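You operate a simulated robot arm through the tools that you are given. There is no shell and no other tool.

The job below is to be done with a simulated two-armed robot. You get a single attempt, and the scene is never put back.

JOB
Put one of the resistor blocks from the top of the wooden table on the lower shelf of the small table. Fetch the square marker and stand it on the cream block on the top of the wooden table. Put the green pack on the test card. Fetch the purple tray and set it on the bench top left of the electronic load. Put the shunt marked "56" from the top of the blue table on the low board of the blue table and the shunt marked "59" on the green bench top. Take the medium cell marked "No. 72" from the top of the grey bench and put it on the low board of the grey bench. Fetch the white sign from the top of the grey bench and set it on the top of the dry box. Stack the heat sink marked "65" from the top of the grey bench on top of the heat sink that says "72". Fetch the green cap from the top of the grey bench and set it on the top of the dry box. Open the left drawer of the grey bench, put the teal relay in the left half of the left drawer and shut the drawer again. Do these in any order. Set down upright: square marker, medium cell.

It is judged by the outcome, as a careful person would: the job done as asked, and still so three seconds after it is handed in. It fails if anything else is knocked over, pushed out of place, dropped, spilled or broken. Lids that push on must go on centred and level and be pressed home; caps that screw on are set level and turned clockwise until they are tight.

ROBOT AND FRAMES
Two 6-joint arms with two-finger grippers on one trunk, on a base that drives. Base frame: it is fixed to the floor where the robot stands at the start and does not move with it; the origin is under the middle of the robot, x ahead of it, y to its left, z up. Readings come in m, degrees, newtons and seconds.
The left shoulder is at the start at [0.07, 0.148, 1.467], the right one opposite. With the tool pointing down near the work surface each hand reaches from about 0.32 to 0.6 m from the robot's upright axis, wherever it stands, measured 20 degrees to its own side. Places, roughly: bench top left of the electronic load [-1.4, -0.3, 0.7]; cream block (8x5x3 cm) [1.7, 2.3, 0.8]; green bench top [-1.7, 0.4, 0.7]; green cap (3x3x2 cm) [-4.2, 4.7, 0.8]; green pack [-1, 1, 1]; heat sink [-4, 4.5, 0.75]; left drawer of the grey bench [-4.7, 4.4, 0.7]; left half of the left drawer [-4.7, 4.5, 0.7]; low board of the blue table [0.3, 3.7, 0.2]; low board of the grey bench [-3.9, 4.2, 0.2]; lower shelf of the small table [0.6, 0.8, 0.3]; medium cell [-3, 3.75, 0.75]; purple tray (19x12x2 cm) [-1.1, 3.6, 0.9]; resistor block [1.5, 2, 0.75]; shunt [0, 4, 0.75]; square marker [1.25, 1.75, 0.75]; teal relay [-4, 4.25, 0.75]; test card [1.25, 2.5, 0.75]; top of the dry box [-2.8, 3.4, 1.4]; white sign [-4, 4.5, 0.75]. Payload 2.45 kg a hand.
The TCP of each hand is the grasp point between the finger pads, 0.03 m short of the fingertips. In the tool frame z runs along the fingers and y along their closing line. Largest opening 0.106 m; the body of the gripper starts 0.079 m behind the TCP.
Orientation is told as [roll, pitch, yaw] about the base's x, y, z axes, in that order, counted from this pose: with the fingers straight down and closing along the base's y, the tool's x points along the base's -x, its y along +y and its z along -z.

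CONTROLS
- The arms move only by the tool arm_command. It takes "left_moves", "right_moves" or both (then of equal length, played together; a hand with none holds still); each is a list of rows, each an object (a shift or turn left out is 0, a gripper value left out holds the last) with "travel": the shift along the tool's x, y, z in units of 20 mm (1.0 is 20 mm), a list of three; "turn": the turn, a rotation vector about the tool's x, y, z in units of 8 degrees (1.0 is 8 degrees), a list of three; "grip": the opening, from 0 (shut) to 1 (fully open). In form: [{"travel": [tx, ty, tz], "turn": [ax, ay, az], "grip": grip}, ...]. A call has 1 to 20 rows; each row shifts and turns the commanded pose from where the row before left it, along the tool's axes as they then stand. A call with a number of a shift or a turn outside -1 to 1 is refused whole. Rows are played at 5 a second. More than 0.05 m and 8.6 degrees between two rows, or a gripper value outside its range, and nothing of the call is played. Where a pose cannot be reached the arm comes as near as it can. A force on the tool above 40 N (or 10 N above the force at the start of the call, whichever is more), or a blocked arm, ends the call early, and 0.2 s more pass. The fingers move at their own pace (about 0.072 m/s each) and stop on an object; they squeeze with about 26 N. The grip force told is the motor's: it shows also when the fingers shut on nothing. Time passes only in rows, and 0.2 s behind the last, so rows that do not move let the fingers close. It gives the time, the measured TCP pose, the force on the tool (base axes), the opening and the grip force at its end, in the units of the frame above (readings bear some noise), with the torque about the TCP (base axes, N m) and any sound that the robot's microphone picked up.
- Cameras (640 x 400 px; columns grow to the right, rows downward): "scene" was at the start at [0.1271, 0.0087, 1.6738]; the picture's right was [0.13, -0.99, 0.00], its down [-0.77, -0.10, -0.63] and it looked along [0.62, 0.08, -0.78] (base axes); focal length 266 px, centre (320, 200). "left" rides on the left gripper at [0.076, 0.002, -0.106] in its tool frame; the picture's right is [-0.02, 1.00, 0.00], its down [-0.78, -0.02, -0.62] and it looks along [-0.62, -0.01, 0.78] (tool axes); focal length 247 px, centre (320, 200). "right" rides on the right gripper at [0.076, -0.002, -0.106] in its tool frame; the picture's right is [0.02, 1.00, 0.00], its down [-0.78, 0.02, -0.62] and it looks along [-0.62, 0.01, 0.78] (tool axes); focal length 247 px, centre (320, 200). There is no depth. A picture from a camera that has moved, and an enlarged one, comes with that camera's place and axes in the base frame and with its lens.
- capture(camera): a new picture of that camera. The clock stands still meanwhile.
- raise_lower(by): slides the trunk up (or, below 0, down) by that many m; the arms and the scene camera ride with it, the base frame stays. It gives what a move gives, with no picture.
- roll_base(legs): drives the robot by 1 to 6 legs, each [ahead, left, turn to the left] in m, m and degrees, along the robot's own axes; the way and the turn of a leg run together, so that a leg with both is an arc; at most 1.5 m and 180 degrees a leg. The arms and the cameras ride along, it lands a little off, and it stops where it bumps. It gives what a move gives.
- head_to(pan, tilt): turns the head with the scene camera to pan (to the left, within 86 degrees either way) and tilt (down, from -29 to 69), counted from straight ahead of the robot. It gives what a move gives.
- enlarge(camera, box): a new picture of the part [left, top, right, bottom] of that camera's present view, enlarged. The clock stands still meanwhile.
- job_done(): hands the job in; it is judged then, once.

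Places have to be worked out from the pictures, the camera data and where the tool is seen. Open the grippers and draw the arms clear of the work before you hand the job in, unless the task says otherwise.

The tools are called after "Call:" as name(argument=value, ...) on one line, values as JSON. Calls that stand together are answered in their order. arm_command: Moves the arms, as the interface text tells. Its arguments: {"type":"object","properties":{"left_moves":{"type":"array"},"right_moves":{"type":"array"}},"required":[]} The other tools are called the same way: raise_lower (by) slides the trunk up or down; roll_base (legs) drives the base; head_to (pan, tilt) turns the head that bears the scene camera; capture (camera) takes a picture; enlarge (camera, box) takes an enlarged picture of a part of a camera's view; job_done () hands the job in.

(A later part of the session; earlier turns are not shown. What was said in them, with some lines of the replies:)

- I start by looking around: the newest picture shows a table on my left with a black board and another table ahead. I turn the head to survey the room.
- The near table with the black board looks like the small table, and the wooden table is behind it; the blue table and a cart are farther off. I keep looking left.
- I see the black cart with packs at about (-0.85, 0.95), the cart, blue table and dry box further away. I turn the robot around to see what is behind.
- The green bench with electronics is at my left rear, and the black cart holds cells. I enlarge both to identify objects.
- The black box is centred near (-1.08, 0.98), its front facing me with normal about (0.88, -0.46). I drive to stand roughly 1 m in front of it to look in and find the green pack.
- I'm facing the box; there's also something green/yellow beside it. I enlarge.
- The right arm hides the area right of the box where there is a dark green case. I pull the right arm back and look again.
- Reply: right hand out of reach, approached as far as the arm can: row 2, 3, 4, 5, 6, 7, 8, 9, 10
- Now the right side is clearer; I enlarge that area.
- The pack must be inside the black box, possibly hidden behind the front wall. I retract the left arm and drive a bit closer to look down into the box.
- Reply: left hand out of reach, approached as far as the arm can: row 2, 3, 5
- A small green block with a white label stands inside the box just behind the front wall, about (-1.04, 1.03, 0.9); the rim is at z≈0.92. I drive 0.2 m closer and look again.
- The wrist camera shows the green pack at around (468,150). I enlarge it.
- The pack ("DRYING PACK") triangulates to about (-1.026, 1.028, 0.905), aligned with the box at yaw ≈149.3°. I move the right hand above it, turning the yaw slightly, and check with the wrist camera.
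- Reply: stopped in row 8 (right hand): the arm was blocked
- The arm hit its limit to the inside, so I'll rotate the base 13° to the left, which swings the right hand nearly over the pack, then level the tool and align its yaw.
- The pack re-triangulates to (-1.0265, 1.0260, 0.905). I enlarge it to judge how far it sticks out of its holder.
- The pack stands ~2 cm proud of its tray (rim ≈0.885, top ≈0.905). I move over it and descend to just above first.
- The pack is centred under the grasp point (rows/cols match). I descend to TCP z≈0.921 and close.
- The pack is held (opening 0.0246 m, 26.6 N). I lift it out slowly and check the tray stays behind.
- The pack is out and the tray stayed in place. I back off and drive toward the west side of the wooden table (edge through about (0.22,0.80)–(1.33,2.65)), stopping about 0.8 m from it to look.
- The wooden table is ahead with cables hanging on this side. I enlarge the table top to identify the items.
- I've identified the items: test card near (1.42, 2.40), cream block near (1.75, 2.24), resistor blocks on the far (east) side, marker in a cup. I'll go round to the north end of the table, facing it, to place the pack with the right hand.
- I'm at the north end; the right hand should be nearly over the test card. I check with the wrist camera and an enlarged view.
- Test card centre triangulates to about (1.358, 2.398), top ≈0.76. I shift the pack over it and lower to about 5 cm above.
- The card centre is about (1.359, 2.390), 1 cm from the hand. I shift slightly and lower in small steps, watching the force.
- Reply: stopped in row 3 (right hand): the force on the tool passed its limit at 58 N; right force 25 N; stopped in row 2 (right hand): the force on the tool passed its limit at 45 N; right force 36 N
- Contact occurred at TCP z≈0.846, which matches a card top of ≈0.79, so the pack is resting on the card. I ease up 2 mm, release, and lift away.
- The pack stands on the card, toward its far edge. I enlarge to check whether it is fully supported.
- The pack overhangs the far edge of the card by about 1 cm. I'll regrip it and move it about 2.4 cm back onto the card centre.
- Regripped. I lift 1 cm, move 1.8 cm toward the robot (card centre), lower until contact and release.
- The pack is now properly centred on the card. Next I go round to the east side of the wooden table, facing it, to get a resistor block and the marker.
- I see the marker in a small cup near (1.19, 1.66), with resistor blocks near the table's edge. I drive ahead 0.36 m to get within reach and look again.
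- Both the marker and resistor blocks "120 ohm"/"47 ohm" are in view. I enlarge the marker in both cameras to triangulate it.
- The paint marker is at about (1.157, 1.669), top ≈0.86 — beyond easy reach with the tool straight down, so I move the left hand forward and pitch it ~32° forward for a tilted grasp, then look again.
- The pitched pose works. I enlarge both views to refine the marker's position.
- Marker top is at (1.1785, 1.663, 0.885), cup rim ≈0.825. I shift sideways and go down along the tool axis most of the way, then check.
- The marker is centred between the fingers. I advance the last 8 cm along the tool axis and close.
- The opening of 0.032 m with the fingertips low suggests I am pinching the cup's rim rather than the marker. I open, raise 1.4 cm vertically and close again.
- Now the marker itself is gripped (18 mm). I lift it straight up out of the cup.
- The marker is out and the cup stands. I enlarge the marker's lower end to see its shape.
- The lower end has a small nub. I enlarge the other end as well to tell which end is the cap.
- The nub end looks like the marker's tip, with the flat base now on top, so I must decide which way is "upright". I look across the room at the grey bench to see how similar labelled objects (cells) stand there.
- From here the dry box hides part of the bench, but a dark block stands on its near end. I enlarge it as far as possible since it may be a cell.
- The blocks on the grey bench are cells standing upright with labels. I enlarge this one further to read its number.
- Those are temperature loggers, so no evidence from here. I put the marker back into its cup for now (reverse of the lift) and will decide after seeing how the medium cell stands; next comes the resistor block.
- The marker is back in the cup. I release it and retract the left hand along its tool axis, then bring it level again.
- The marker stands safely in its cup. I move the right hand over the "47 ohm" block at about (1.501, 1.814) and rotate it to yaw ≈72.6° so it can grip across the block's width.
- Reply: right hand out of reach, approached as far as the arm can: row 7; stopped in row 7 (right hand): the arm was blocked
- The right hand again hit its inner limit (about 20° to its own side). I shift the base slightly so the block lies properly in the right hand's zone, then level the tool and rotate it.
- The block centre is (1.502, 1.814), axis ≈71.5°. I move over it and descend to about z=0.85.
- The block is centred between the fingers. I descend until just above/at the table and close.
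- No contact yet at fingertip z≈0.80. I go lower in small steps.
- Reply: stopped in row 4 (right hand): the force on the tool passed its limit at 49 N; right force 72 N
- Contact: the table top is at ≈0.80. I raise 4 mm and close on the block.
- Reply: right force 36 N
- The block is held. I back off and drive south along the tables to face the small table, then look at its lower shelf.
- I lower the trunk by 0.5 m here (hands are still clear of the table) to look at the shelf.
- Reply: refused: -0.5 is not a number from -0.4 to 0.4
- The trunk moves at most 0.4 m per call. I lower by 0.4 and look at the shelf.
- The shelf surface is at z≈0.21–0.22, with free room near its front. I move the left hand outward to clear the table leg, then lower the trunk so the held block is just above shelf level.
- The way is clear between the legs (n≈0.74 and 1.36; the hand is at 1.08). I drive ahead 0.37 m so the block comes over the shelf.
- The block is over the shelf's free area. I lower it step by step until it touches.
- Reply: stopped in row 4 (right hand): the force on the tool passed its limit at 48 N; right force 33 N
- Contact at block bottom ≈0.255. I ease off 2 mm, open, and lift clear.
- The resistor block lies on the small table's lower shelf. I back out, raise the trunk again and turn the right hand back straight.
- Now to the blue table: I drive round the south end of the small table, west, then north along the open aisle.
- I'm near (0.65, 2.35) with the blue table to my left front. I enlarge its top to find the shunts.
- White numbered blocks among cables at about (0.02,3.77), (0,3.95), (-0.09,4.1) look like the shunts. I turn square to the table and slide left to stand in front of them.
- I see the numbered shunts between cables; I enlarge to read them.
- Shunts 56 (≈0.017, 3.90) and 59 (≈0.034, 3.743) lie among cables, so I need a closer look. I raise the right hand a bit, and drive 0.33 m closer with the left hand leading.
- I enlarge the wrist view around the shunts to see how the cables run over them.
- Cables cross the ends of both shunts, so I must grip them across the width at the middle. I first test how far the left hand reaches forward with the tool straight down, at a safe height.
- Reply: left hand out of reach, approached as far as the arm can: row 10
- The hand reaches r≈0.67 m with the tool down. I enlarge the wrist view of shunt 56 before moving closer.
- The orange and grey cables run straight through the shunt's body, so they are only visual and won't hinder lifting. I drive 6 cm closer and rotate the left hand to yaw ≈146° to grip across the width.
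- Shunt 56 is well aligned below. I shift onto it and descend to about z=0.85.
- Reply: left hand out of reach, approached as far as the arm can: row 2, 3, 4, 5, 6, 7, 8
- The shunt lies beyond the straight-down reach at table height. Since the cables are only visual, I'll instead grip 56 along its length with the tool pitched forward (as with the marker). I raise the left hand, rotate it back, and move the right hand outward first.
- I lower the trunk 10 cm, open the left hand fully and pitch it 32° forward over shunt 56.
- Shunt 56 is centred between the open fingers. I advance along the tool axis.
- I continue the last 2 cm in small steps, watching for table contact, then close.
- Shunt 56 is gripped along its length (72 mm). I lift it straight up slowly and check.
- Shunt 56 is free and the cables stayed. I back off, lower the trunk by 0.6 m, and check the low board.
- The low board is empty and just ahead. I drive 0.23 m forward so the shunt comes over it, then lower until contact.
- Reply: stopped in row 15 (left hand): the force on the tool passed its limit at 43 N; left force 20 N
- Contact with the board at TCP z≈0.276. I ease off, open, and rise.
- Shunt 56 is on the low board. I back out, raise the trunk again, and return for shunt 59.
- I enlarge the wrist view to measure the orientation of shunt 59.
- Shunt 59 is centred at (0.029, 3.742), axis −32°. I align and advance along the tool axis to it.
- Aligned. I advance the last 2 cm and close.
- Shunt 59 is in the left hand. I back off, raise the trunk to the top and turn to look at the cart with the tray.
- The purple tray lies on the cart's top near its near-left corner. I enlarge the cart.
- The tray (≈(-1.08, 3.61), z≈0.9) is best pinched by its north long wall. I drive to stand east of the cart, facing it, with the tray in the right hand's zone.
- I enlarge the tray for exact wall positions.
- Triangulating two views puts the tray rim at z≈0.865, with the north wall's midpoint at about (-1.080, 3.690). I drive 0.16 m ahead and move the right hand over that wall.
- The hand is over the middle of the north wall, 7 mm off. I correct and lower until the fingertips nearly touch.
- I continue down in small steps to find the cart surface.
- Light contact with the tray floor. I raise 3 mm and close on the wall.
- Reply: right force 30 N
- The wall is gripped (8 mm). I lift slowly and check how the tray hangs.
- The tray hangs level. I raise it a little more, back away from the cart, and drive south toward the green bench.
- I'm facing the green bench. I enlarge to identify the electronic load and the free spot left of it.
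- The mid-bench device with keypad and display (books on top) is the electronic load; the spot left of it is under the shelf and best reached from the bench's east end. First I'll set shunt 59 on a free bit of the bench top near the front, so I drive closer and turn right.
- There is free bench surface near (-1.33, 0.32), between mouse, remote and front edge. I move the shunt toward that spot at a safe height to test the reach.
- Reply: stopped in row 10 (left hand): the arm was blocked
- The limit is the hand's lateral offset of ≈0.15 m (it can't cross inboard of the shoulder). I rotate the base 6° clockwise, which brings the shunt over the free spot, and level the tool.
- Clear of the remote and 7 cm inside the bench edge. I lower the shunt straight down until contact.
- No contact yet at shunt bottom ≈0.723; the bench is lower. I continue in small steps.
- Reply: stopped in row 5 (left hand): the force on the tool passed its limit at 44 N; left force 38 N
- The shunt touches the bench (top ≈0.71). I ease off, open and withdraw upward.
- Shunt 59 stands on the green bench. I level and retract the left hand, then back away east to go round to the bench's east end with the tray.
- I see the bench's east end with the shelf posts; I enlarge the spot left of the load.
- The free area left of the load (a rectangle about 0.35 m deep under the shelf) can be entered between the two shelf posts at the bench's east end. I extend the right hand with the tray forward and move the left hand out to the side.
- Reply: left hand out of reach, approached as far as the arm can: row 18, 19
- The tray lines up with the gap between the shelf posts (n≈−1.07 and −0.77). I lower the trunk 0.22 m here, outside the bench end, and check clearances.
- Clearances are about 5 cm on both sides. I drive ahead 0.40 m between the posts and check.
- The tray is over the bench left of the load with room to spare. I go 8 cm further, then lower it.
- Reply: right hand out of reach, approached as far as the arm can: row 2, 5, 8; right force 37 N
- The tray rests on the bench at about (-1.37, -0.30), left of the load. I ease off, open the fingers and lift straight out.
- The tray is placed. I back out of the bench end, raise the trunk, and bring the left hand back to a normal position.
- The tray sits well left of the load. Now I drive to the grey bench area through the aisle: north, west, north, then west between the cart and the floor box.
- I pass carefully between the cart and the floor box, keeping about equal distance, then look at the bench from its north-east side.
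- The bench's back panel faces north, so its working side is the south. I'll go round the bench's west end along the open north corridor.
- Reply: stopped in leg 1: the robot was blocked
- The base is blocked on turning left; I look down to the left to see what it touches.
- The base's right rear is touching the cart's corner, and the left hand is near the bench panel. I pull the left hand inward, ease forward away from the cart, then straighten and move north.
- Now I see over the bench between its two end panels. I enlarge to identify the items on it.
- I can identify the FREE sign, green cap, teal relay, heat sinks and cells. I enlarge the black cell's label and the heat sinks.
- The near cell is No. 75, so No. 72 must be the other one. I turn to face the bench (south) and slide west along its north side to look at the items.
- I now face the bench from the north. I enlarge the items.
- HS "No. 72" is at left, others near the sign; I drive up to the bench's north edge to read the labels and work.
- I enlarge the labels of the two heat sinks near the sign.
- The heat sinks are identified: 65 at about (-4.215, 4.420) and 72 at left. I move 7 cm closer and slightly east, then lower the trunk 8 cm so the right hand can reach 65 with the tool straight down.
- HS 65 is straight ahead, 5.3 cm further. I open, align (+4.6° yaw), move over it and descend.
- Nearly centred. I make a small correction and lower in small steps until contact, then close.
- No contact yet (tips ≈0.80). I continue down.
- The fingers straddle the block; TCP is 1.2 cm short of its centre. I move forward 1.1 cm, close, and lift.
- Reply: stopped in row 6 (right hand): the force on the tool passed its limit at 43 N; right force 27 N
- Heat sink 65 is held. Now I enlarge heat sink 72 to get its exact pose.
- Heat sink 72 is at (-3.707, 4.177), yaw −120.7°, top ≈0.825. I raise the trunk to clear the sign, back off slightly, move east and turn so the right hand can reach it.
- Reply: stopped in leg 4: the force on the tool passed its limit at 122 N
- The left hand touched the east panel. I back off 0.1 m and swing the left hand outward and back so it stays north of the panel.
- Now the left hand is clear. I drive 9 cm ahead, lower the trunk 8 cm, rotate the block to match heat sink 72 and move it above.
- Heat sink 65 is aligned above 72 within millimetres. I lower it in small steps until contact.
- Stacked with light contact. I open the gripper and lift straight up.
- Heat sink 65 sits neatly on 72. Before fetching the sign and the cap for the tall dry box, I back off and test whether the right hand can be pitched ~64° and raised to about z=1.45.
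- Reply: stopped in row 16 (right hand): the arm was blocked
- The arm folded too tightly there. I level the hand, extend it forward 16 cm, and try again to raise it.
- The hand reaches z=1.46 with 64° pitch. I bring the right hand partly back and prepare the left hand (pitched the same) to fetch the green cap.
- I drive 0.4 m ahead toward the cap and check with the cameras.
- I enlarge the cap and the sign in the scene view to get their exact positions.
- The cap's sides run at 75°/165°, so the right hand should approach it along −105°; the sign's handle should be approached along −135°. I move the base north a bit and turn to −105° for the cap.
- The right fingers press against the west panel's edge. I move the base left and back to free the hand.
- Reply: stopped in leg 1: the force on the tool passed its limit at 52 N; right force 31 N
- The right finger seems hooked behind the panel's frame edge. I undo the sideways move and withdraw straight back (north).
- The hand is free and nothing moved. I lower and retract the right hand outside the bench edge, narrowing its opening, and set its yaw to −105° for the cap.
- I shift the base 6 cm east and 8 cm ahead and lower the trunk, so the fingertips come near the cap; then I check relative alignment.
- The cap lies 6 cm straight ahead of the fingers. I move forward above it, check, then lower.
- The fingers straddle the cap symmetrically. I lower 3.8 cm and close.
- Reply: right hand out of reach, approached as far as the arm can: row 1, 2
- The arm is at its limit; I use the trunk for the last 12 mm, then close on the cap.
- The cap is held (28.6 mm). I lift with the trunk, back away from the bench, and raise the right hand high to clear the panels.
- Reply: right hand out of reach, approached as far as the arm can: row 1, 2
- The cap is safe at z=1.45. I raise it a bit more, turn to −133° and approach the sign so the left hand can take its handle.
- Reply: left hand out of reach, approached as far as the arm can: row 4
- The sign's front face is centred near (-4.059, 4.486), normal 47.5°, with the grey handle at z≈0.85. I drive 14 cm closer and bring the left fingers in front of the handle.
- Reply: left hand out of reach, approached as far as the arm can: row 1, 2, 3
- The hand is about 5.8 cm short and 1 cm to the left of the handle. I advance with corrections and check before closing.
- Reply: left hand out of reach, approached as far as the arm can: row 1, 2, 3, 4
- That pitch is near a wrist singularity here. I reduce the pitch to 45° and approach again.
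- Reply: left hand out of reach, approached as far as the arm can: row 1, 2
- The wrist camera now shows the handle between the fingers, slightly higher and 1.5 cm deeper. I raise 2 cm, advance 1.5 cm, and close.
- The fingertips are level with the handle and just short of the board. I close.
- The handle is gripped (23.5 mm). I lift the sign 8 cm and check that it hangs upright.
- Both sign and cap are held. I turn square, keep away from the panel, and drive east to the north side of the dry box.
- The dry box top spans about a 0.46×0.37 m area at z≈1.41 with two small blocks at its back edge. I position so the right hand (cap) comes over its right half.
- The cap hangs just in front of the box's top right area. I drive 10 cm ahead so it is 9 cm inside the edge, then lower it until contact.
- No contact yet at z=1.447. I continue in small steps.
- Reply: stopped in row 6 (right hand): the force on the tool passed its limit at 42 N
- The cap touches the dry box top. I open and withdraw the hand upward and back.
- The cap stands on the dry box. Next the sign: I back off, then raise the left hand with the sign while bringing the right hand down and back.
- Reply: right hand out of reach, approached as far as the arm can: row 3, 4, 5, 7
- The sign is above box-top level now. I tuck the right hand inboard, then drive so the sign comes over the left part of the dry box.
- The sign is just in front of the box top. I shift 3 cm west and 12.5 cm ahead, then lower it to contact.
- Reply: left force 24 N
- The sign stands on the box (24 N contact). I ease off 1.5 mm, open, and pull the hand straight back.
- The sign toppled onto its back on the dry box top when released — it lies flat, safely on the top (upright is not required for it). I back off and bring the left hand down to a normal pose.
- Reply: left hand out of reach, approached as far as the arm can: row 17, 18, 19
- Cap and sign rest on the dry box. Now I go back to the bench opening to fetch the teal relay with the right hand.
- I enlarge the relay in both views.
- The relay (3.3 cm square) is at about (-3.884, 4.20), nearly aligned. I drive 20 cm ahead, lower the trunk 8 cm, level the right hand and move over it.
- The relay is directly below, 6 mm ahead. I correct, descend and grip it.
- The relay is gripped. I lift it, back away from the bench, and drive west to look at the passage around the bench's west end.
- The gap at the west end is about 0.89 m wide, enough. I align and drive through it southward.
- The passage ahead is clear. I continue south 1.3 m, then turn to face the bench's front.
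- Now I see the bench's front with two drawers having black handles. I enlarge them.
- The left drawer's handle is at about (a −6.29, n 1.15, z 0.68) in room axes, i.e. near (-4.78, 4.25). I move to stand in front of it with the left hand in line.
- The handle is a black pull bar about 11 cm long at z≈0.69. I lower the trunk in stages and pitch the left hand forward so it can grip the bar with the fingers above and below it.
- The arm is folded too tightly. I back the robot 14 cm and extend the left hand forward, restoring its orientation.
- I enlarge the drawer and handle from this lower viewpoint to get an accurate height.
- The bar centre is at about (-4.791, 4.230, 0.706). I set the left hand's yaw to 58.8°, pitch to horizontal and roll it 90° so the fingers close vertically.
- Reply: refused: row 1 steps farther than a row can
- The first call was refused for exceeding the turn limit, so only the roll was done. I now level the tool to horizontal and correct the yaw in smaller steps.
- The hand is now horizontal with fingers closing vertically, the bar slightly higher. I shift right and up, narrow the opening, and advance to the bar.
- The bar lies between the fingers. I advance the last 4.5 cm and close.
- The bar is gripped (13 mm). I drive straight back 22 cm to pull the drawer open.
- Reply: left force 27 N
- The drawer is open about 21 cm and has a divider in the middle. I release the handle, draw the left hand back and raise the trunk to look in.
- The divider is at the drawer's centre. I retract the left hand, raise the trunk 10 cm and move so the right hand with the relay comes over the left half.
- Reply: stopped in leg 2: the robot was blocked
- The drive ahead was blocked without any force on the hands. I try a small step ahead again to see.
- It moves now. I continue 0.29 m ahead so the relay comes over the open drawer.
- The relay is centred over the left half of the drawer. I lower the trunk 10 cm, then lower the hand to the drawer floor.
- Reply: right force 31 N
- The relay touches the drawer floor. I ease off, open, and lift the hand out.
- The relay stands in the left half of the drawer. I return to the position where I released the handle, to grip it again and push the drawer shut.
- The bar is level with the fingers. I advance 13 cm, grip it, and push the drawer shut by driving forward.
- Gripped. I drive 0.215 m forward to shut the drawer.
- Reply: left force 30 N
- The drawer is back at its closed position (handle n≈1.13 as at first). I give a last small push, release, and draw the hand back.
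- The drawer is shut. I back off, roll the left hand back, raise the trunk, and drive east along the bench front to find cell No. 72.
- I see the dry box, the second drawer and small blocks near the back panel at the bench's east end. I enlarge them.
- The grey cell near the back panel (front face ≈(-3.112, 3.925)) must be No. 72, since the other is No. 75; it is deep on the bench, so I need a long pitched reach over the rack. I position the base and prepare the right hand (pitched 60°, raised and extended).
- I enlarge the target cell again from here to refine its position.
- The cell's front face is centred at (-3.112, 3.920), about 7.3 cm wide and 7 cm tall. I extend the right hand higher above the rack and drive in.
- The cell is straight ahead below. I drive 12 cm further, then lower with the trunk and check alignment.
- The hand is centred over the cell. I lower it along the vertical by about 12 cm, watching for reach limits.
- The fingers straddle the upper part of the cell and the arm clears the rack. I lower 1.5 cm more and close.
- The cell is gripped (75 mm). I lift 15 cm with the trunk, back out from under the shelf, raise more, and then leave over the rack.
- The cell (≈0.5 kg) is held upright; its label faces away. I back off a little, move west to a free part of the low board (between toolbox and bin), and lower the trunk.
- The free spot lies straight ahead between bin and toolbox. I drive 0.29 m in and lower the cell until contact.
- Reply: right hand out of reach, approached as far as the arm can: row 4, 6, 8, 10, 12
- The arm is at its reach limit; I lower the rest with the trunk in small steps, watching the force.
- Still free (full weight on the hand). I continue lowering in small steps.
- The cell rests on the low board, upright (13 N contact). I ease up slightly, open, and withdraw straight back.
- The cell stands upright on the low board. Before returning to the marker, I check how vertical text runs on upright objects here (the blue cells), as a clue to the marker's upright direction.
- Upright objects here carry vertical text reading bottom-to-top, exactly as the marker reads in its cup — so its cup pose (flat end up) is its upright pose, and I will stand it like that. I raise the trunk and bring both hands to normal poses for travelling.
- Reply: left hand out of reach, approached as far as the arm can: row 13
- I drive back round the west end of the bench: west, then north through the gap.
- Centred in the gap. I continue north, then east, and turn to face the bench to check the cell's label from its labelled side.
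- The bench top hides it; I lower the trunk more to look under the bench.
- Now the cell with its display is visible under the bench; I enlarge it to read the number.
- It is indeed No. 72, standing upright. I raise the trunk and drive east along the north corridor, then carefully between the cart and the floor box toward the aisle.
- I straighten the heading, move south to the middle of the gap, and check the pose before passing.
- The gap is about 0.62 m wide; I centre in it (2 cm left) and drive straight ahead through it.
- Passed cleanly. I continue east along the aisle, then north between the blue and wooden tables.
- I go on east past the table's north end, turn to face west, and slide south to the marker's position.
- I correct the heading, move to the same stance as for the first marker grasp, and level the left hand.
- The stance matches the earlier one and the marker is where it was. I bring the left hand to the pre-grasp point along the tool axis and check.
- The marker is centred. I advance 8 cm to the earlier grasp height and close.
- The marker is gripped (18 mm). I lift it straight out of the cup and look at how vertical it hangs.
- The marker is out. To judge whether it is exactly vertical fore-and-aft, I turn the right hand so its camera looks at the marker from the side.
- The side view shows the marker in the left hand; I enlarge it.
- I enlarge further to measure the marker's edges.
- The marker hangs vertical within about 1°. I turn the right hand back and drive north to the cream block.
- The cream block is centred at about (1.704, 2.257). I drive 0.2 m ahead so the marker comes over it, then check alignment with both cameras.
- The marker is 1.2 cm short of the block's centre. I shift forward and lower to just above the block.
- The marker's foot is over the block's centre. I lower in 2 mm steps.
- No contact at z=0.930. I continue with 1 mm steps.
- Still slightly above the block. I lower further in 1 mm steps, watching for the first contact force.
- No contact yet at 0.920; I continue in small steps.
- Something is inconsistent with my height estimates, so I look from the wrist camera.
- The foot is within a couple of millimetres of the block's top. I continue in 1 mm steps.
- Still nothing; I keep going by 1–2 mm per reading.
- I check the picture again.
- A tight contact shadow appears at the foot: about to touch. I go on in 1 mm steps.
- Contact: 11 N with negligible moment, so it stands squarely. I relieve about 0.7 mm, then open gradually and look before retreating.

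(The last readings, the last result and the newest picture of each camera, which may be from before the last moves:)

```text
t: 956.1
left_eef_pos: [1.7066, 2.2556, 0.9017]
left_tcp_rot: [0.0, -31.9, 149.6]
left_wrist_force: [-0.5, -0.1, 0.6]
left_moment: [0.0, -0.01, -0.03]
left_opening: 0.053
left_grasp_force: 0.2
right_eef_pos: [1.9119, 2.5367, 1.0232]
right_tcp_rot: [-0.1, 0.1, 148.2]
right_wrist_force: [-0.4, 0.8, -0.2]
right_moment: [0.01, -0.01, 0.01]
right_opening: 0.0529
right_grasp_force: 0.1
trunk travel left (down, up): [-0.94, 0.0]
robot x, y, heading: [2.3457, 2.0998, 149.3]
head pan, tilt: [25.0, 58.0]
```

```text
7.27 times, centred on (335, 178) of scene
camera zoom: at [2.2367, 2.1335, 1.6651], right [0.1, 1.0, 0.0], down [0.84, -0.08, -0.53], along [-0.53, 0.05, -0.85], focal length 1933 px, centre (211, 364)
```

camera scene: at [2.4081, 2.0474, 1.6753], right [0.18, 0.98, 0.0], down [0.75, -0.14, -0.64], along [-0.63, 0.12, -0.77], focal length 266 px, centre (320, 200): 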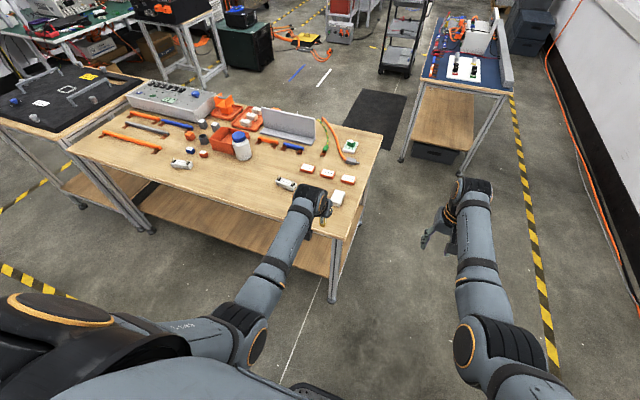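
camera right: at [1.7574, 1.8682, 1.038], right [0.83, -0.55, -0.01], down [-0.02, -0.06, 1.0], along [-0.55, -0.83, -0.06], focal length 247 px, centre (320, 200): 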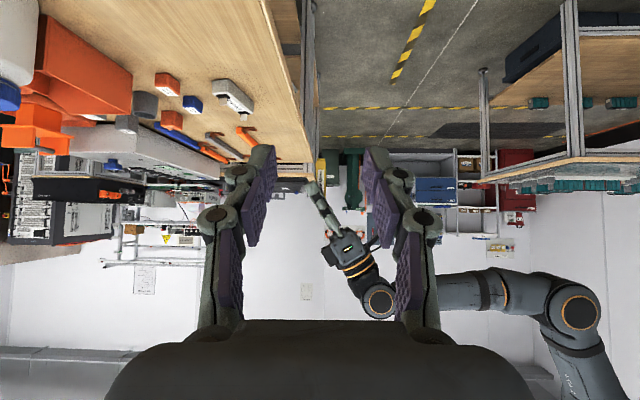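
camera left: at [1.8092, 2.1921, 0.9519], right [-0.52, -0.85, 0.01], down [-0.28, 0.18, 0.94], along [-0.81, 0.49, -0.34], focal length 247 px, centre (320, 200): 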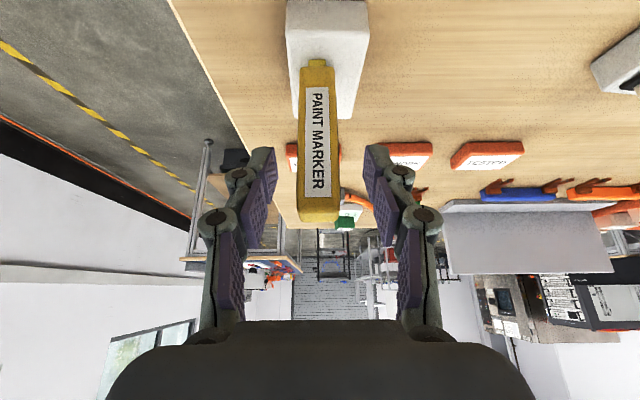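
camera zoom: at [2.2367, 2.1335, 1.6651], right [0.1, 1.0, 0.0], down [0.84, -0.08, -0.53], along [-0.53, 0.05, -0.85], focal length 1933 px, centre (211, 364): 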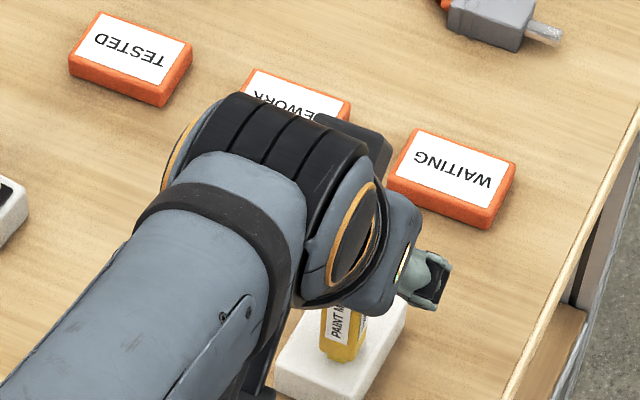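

The marker stands on its own. I open wider and withdraw along the tool axis.

Call:
arm_command(left_moves=[{"grip": 0.65}, {}, {"travel": [0, 0, -0.4]}, {"travel": [0, 0, -0.6]}, {"travel": [0, 0, -1]}, {"travel": [0, 0, -1]}, {"travel": [0, 0, -1]}, {"travel": [0, 0, -1]}, {"travel": [0, 0, -1]}, {"travel": [0, 0, -1]}, {}])

Call:
capture(camera="left")

Call:
enlarge(camera="scene", box=[290, 140, 370, 205])

```text
t: 958.5
left_eef_pos: [1.7691, 2.2175, 1.0194]
left_tcp_rot: [0.0, -31.8, 149.7]
left_wrist_force: [0.5, -1.1, -0.6]
left_moment: [0.0, -0.01, -0.04]
left_opening: 0.0688
left_grasp_force: 0.0
right_eef_pos: [1.9111, 2.5357, 1.0232]
right_tcp_rot: [0.0, 0.1, 148.1]
right_wrist_force: [-0.2, -0.1, -0.4]
right_moment: [0.01, -0.03, -0.03]
right_opening: 0.053
right_grasp_force: 0.1
trunk travel left (down, up): [-0.94, 0.0]
robot x, y, heading: [2.3469, 2.1015, 149.5]
head pan, tilt: [25.0, 58.0]
```

```text
taken
camera left: at [1.8731, 2.1548, 1.0702], right [-0.52, -0.85, 0.01], down [-0.28, 0.18, 0.94], along [-0.81, 0.49, -0.34], focal length 247 px, centre (320, 200)
```

left: 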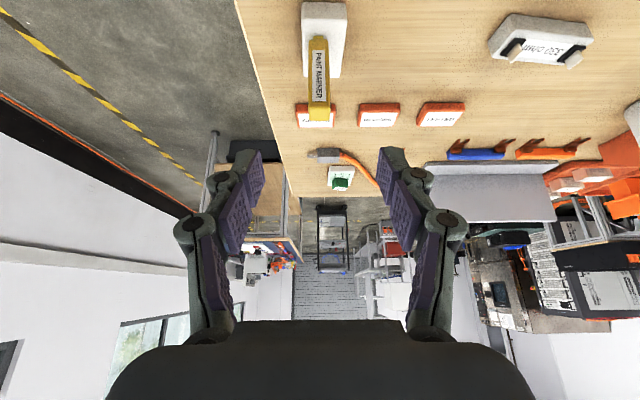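

```text
6.15 times, centred on (330, 172) of scene
camera zoom: at [2.2366, 2.1336, 1.665], right [0.1, 1.0, 0.0], down [0.84, -0.08, -0.53], along [-0.53, 0.05, -0.85], focal length 1635 px, centre (258, 369)
```

zoom: 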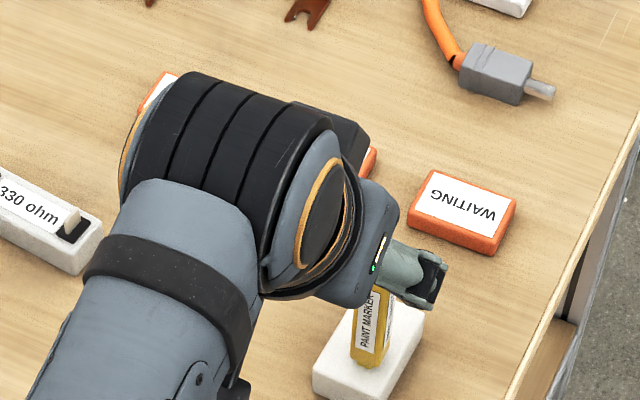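

The marker stands upright on the cream block. I back the robot away, and take a last look to confirm it stays.

Call:
roll_base(legs=[[-0.35, 0, 0]])

Call:
arm_command(left_moves=[{"turn": [0, 1, 0]}, {"turn": [0, 1, 0]}, {"turn": [0, 1, 0]}, {"turn": [0, 1, 0]}, {}, {}, {}, {}, {}, {}])

Call:
head_to(pan=15, tilt=42)

Call:
enlarge(camera="scene", box=[180, 90, 440, 250])

```text
t: 960.7
left_eef_pos: [2.0684, 2.0454, 1.0196]
left_tcp_rot: [0.0, -31.8, 149.3]
left_wrist_force: [0.5, -0.2, 0.3]
left_moment: [-0.03, 0.02, 0.0]
left_opening: 0.0688
left_grasp_force: 0.0
right_eef_pos: [2.2115, 2.3624, 1.0216]
right_tcp_rot: [0.0, 0.2, 147.9]
right_wrist_force: [-0.1, 0.5, -0.4]
right_moment: [0.0, 0.02, 0.01]
right_opening: 0.0529
right_grasp_force: 0.0
trunk travel left (down, up): [-0.94, 0.0]
robot x, y, heading: [2.6462, 1.9293, 149.1]
head pan, tilt: [25.0, 58.0]
```

```text
t: 962.9
left_eef_pos: [2.0684, 2.0447, 1.0195]
left_tcp_rot: [-0.1, 0.1, 149.3]
left_wrist_force: [0.2, 0.1, 1.5]
left_moment: [0.01, 0.04, -0.01]
left_opening: 0.0689
left_grasp_force: 0.1
right_eef_pos: [2.2119, 2.3613, 1.0237]
right_tcp_rot: [-0.1, 0.1, 147.8]
right_wrist_force: [0.4, -0.3, -0.2]
right_moment: [-0.04, -0.03, 0.01]
right_opening: 0.0528
right_grasp_force: 0.1
trunk travel left (down, up): [-0.94, 0.0]
robot x, y, heading: [2.6486, 1.9256, 148.9]
head pan, tilt: [25.0, 58.0]
```

```text
t: 963.7
left_eef_pos: [2.0685, 2.0442, 1.0197]
left_tcp_rot: [0.0, 0.0, 149.4]
left_wrist_force: [0.2, 0.4, 0.0]
left_moment: [-0.01, 0.01, -0.03]
left_opening: 0.0687
left_grasp_force: 0.0
right_eef_pos: [2.2119, 2.362, 1.023]
right_tcp_rot: [0.1, 0.1, 147.8]
right_wrist_force: [0.1, -0.9, -0.3]
right_moment: [-0.02, 0.0, -0.01]
right_opening: 0.0531
right_grasp_force: 0.0
trunk travel left (down, up): [-0.94, 0.0]
robot x, y, heading: [2.6448, 1.9257, 149.3]
head pan, tilt: [15.0, 42.0]
```

```text
2.46 times, centred on (310, 170) of scene
camera zoom: at [2.5232, 1.9727, 1.6864], right [0.27, 0.96, 0.0], down [0.64, -0.18, -0.74], along [-0.71, 0.2, -0.67], focal length 654 px, centre (345, 274)
```

zoom: 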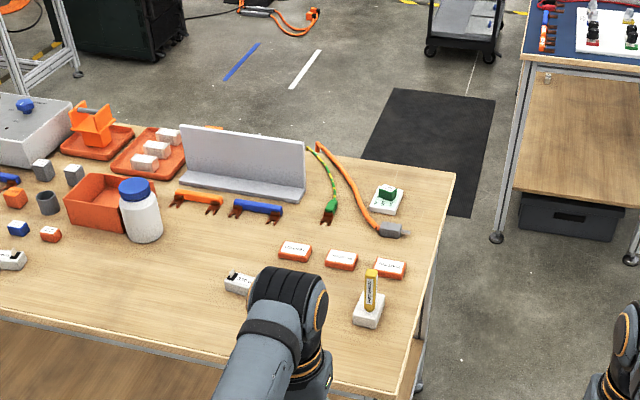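

The marker stands firm and the pack is on its card. As a last check I look across the room at the dry box and the cart.

Call:
head_to(pan=15, tilt=8)

Call:
enlarge(camera="scene", box=[280, 150, 420, 240])

```text
t: 964.7
left_eef_pos: [2.0689, 2.0439, 1.0188]
left_tcp_rot: [0.0, 0.1, 149.3]
left_wrist_force: [0.7, 0.2, 0.4]
left_moment: [0.01, 0.01, -0.01]
left_opening: 0.0689
left_grasp_force: 0.1
right_eef_pos: [2.212, 2.3609, 1.023]
right_tcp_rot: [-0.1, 0.1, 147.8]
right_wrist_force: [0.1, -1.0, 0.5]
right_moment: [-0.04, 0.01, -0.01]
right_opening: 0.0533
right_grasp_force: 0.1
trunk travel left (down, up): [-0.94, 0.0]
robot x, y, heading: [2.6458, 1.9214, 149.3]
head pan, tilt: [15.0, 8.0]
```

```text
4.44 times, centred on (350, 195) of scene
camera zoom: at [2.5146, 1.9752, 1.7403], right [0.27, 0.96, 0.0], down [0.13, -0.04, -0.99], along [-0.95, 0.27, -0.14], focal length 1181 px, centre (187, 222)
```

zoom: 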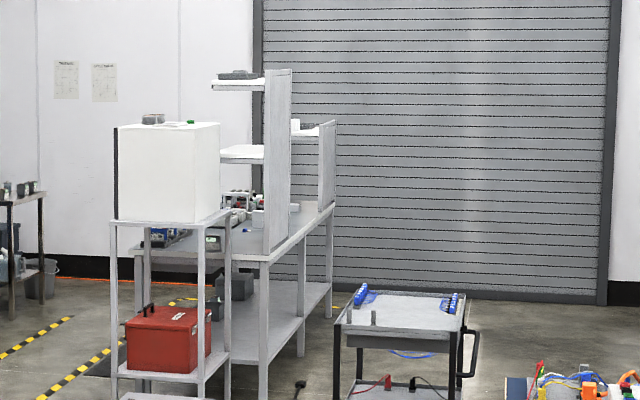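

All the tasks are in place: the cap and the sign are on the dry box, and the cart and furniture stand as before. The grippers are open and clear, so I hand the job in.

Call:
job_done()

```text
The job is handed in.
```

I handed the job in with every item where you asked, but two things went less cleanly than they should have.

- **White sign:** it is on top of the dry box, but it fell onto its back when I let go, so it lies flat. You had not asked for it upright, so I left it.
- **Contacts along the way:** the base touched a corner of the cart. The left hand hit the grey bench's east panel hard (122 N), and the right hand caught on its west panel frame (about 50 N). I saw nothing displaced in the pictures afterwards, and the cart measured within about 2 cm of its earlier place.

| Item | Result |
|---|---|
| Resistor block | The "47 ohm" block is on the lower shelf of the small table. |
| Square marker | Stands upright on the cream block, the same way up as it stood in its cup, with the small nub end down. |
| Green pack | On the test card. |
| Purple tray | On the bench top, left of the electronic load. |
| Shunt 56 | On the low board of the blue table. |
| Shunt 59 | On the green bench top. |
| Medium cell No. 72 | Upright on the low board of the grey bench; I read the number on its label there. |
| Heat sink 65 | Stacked squarely on heat sink 72. |
| Green cap | On top of the dry box. |
| Teal relay | Set in the left half of the left drawer, and the drawer is shut. |

I took "upright" for the marker from its label, which reads bottom to top like the labels on the upright cells. It still stood after I backed away.
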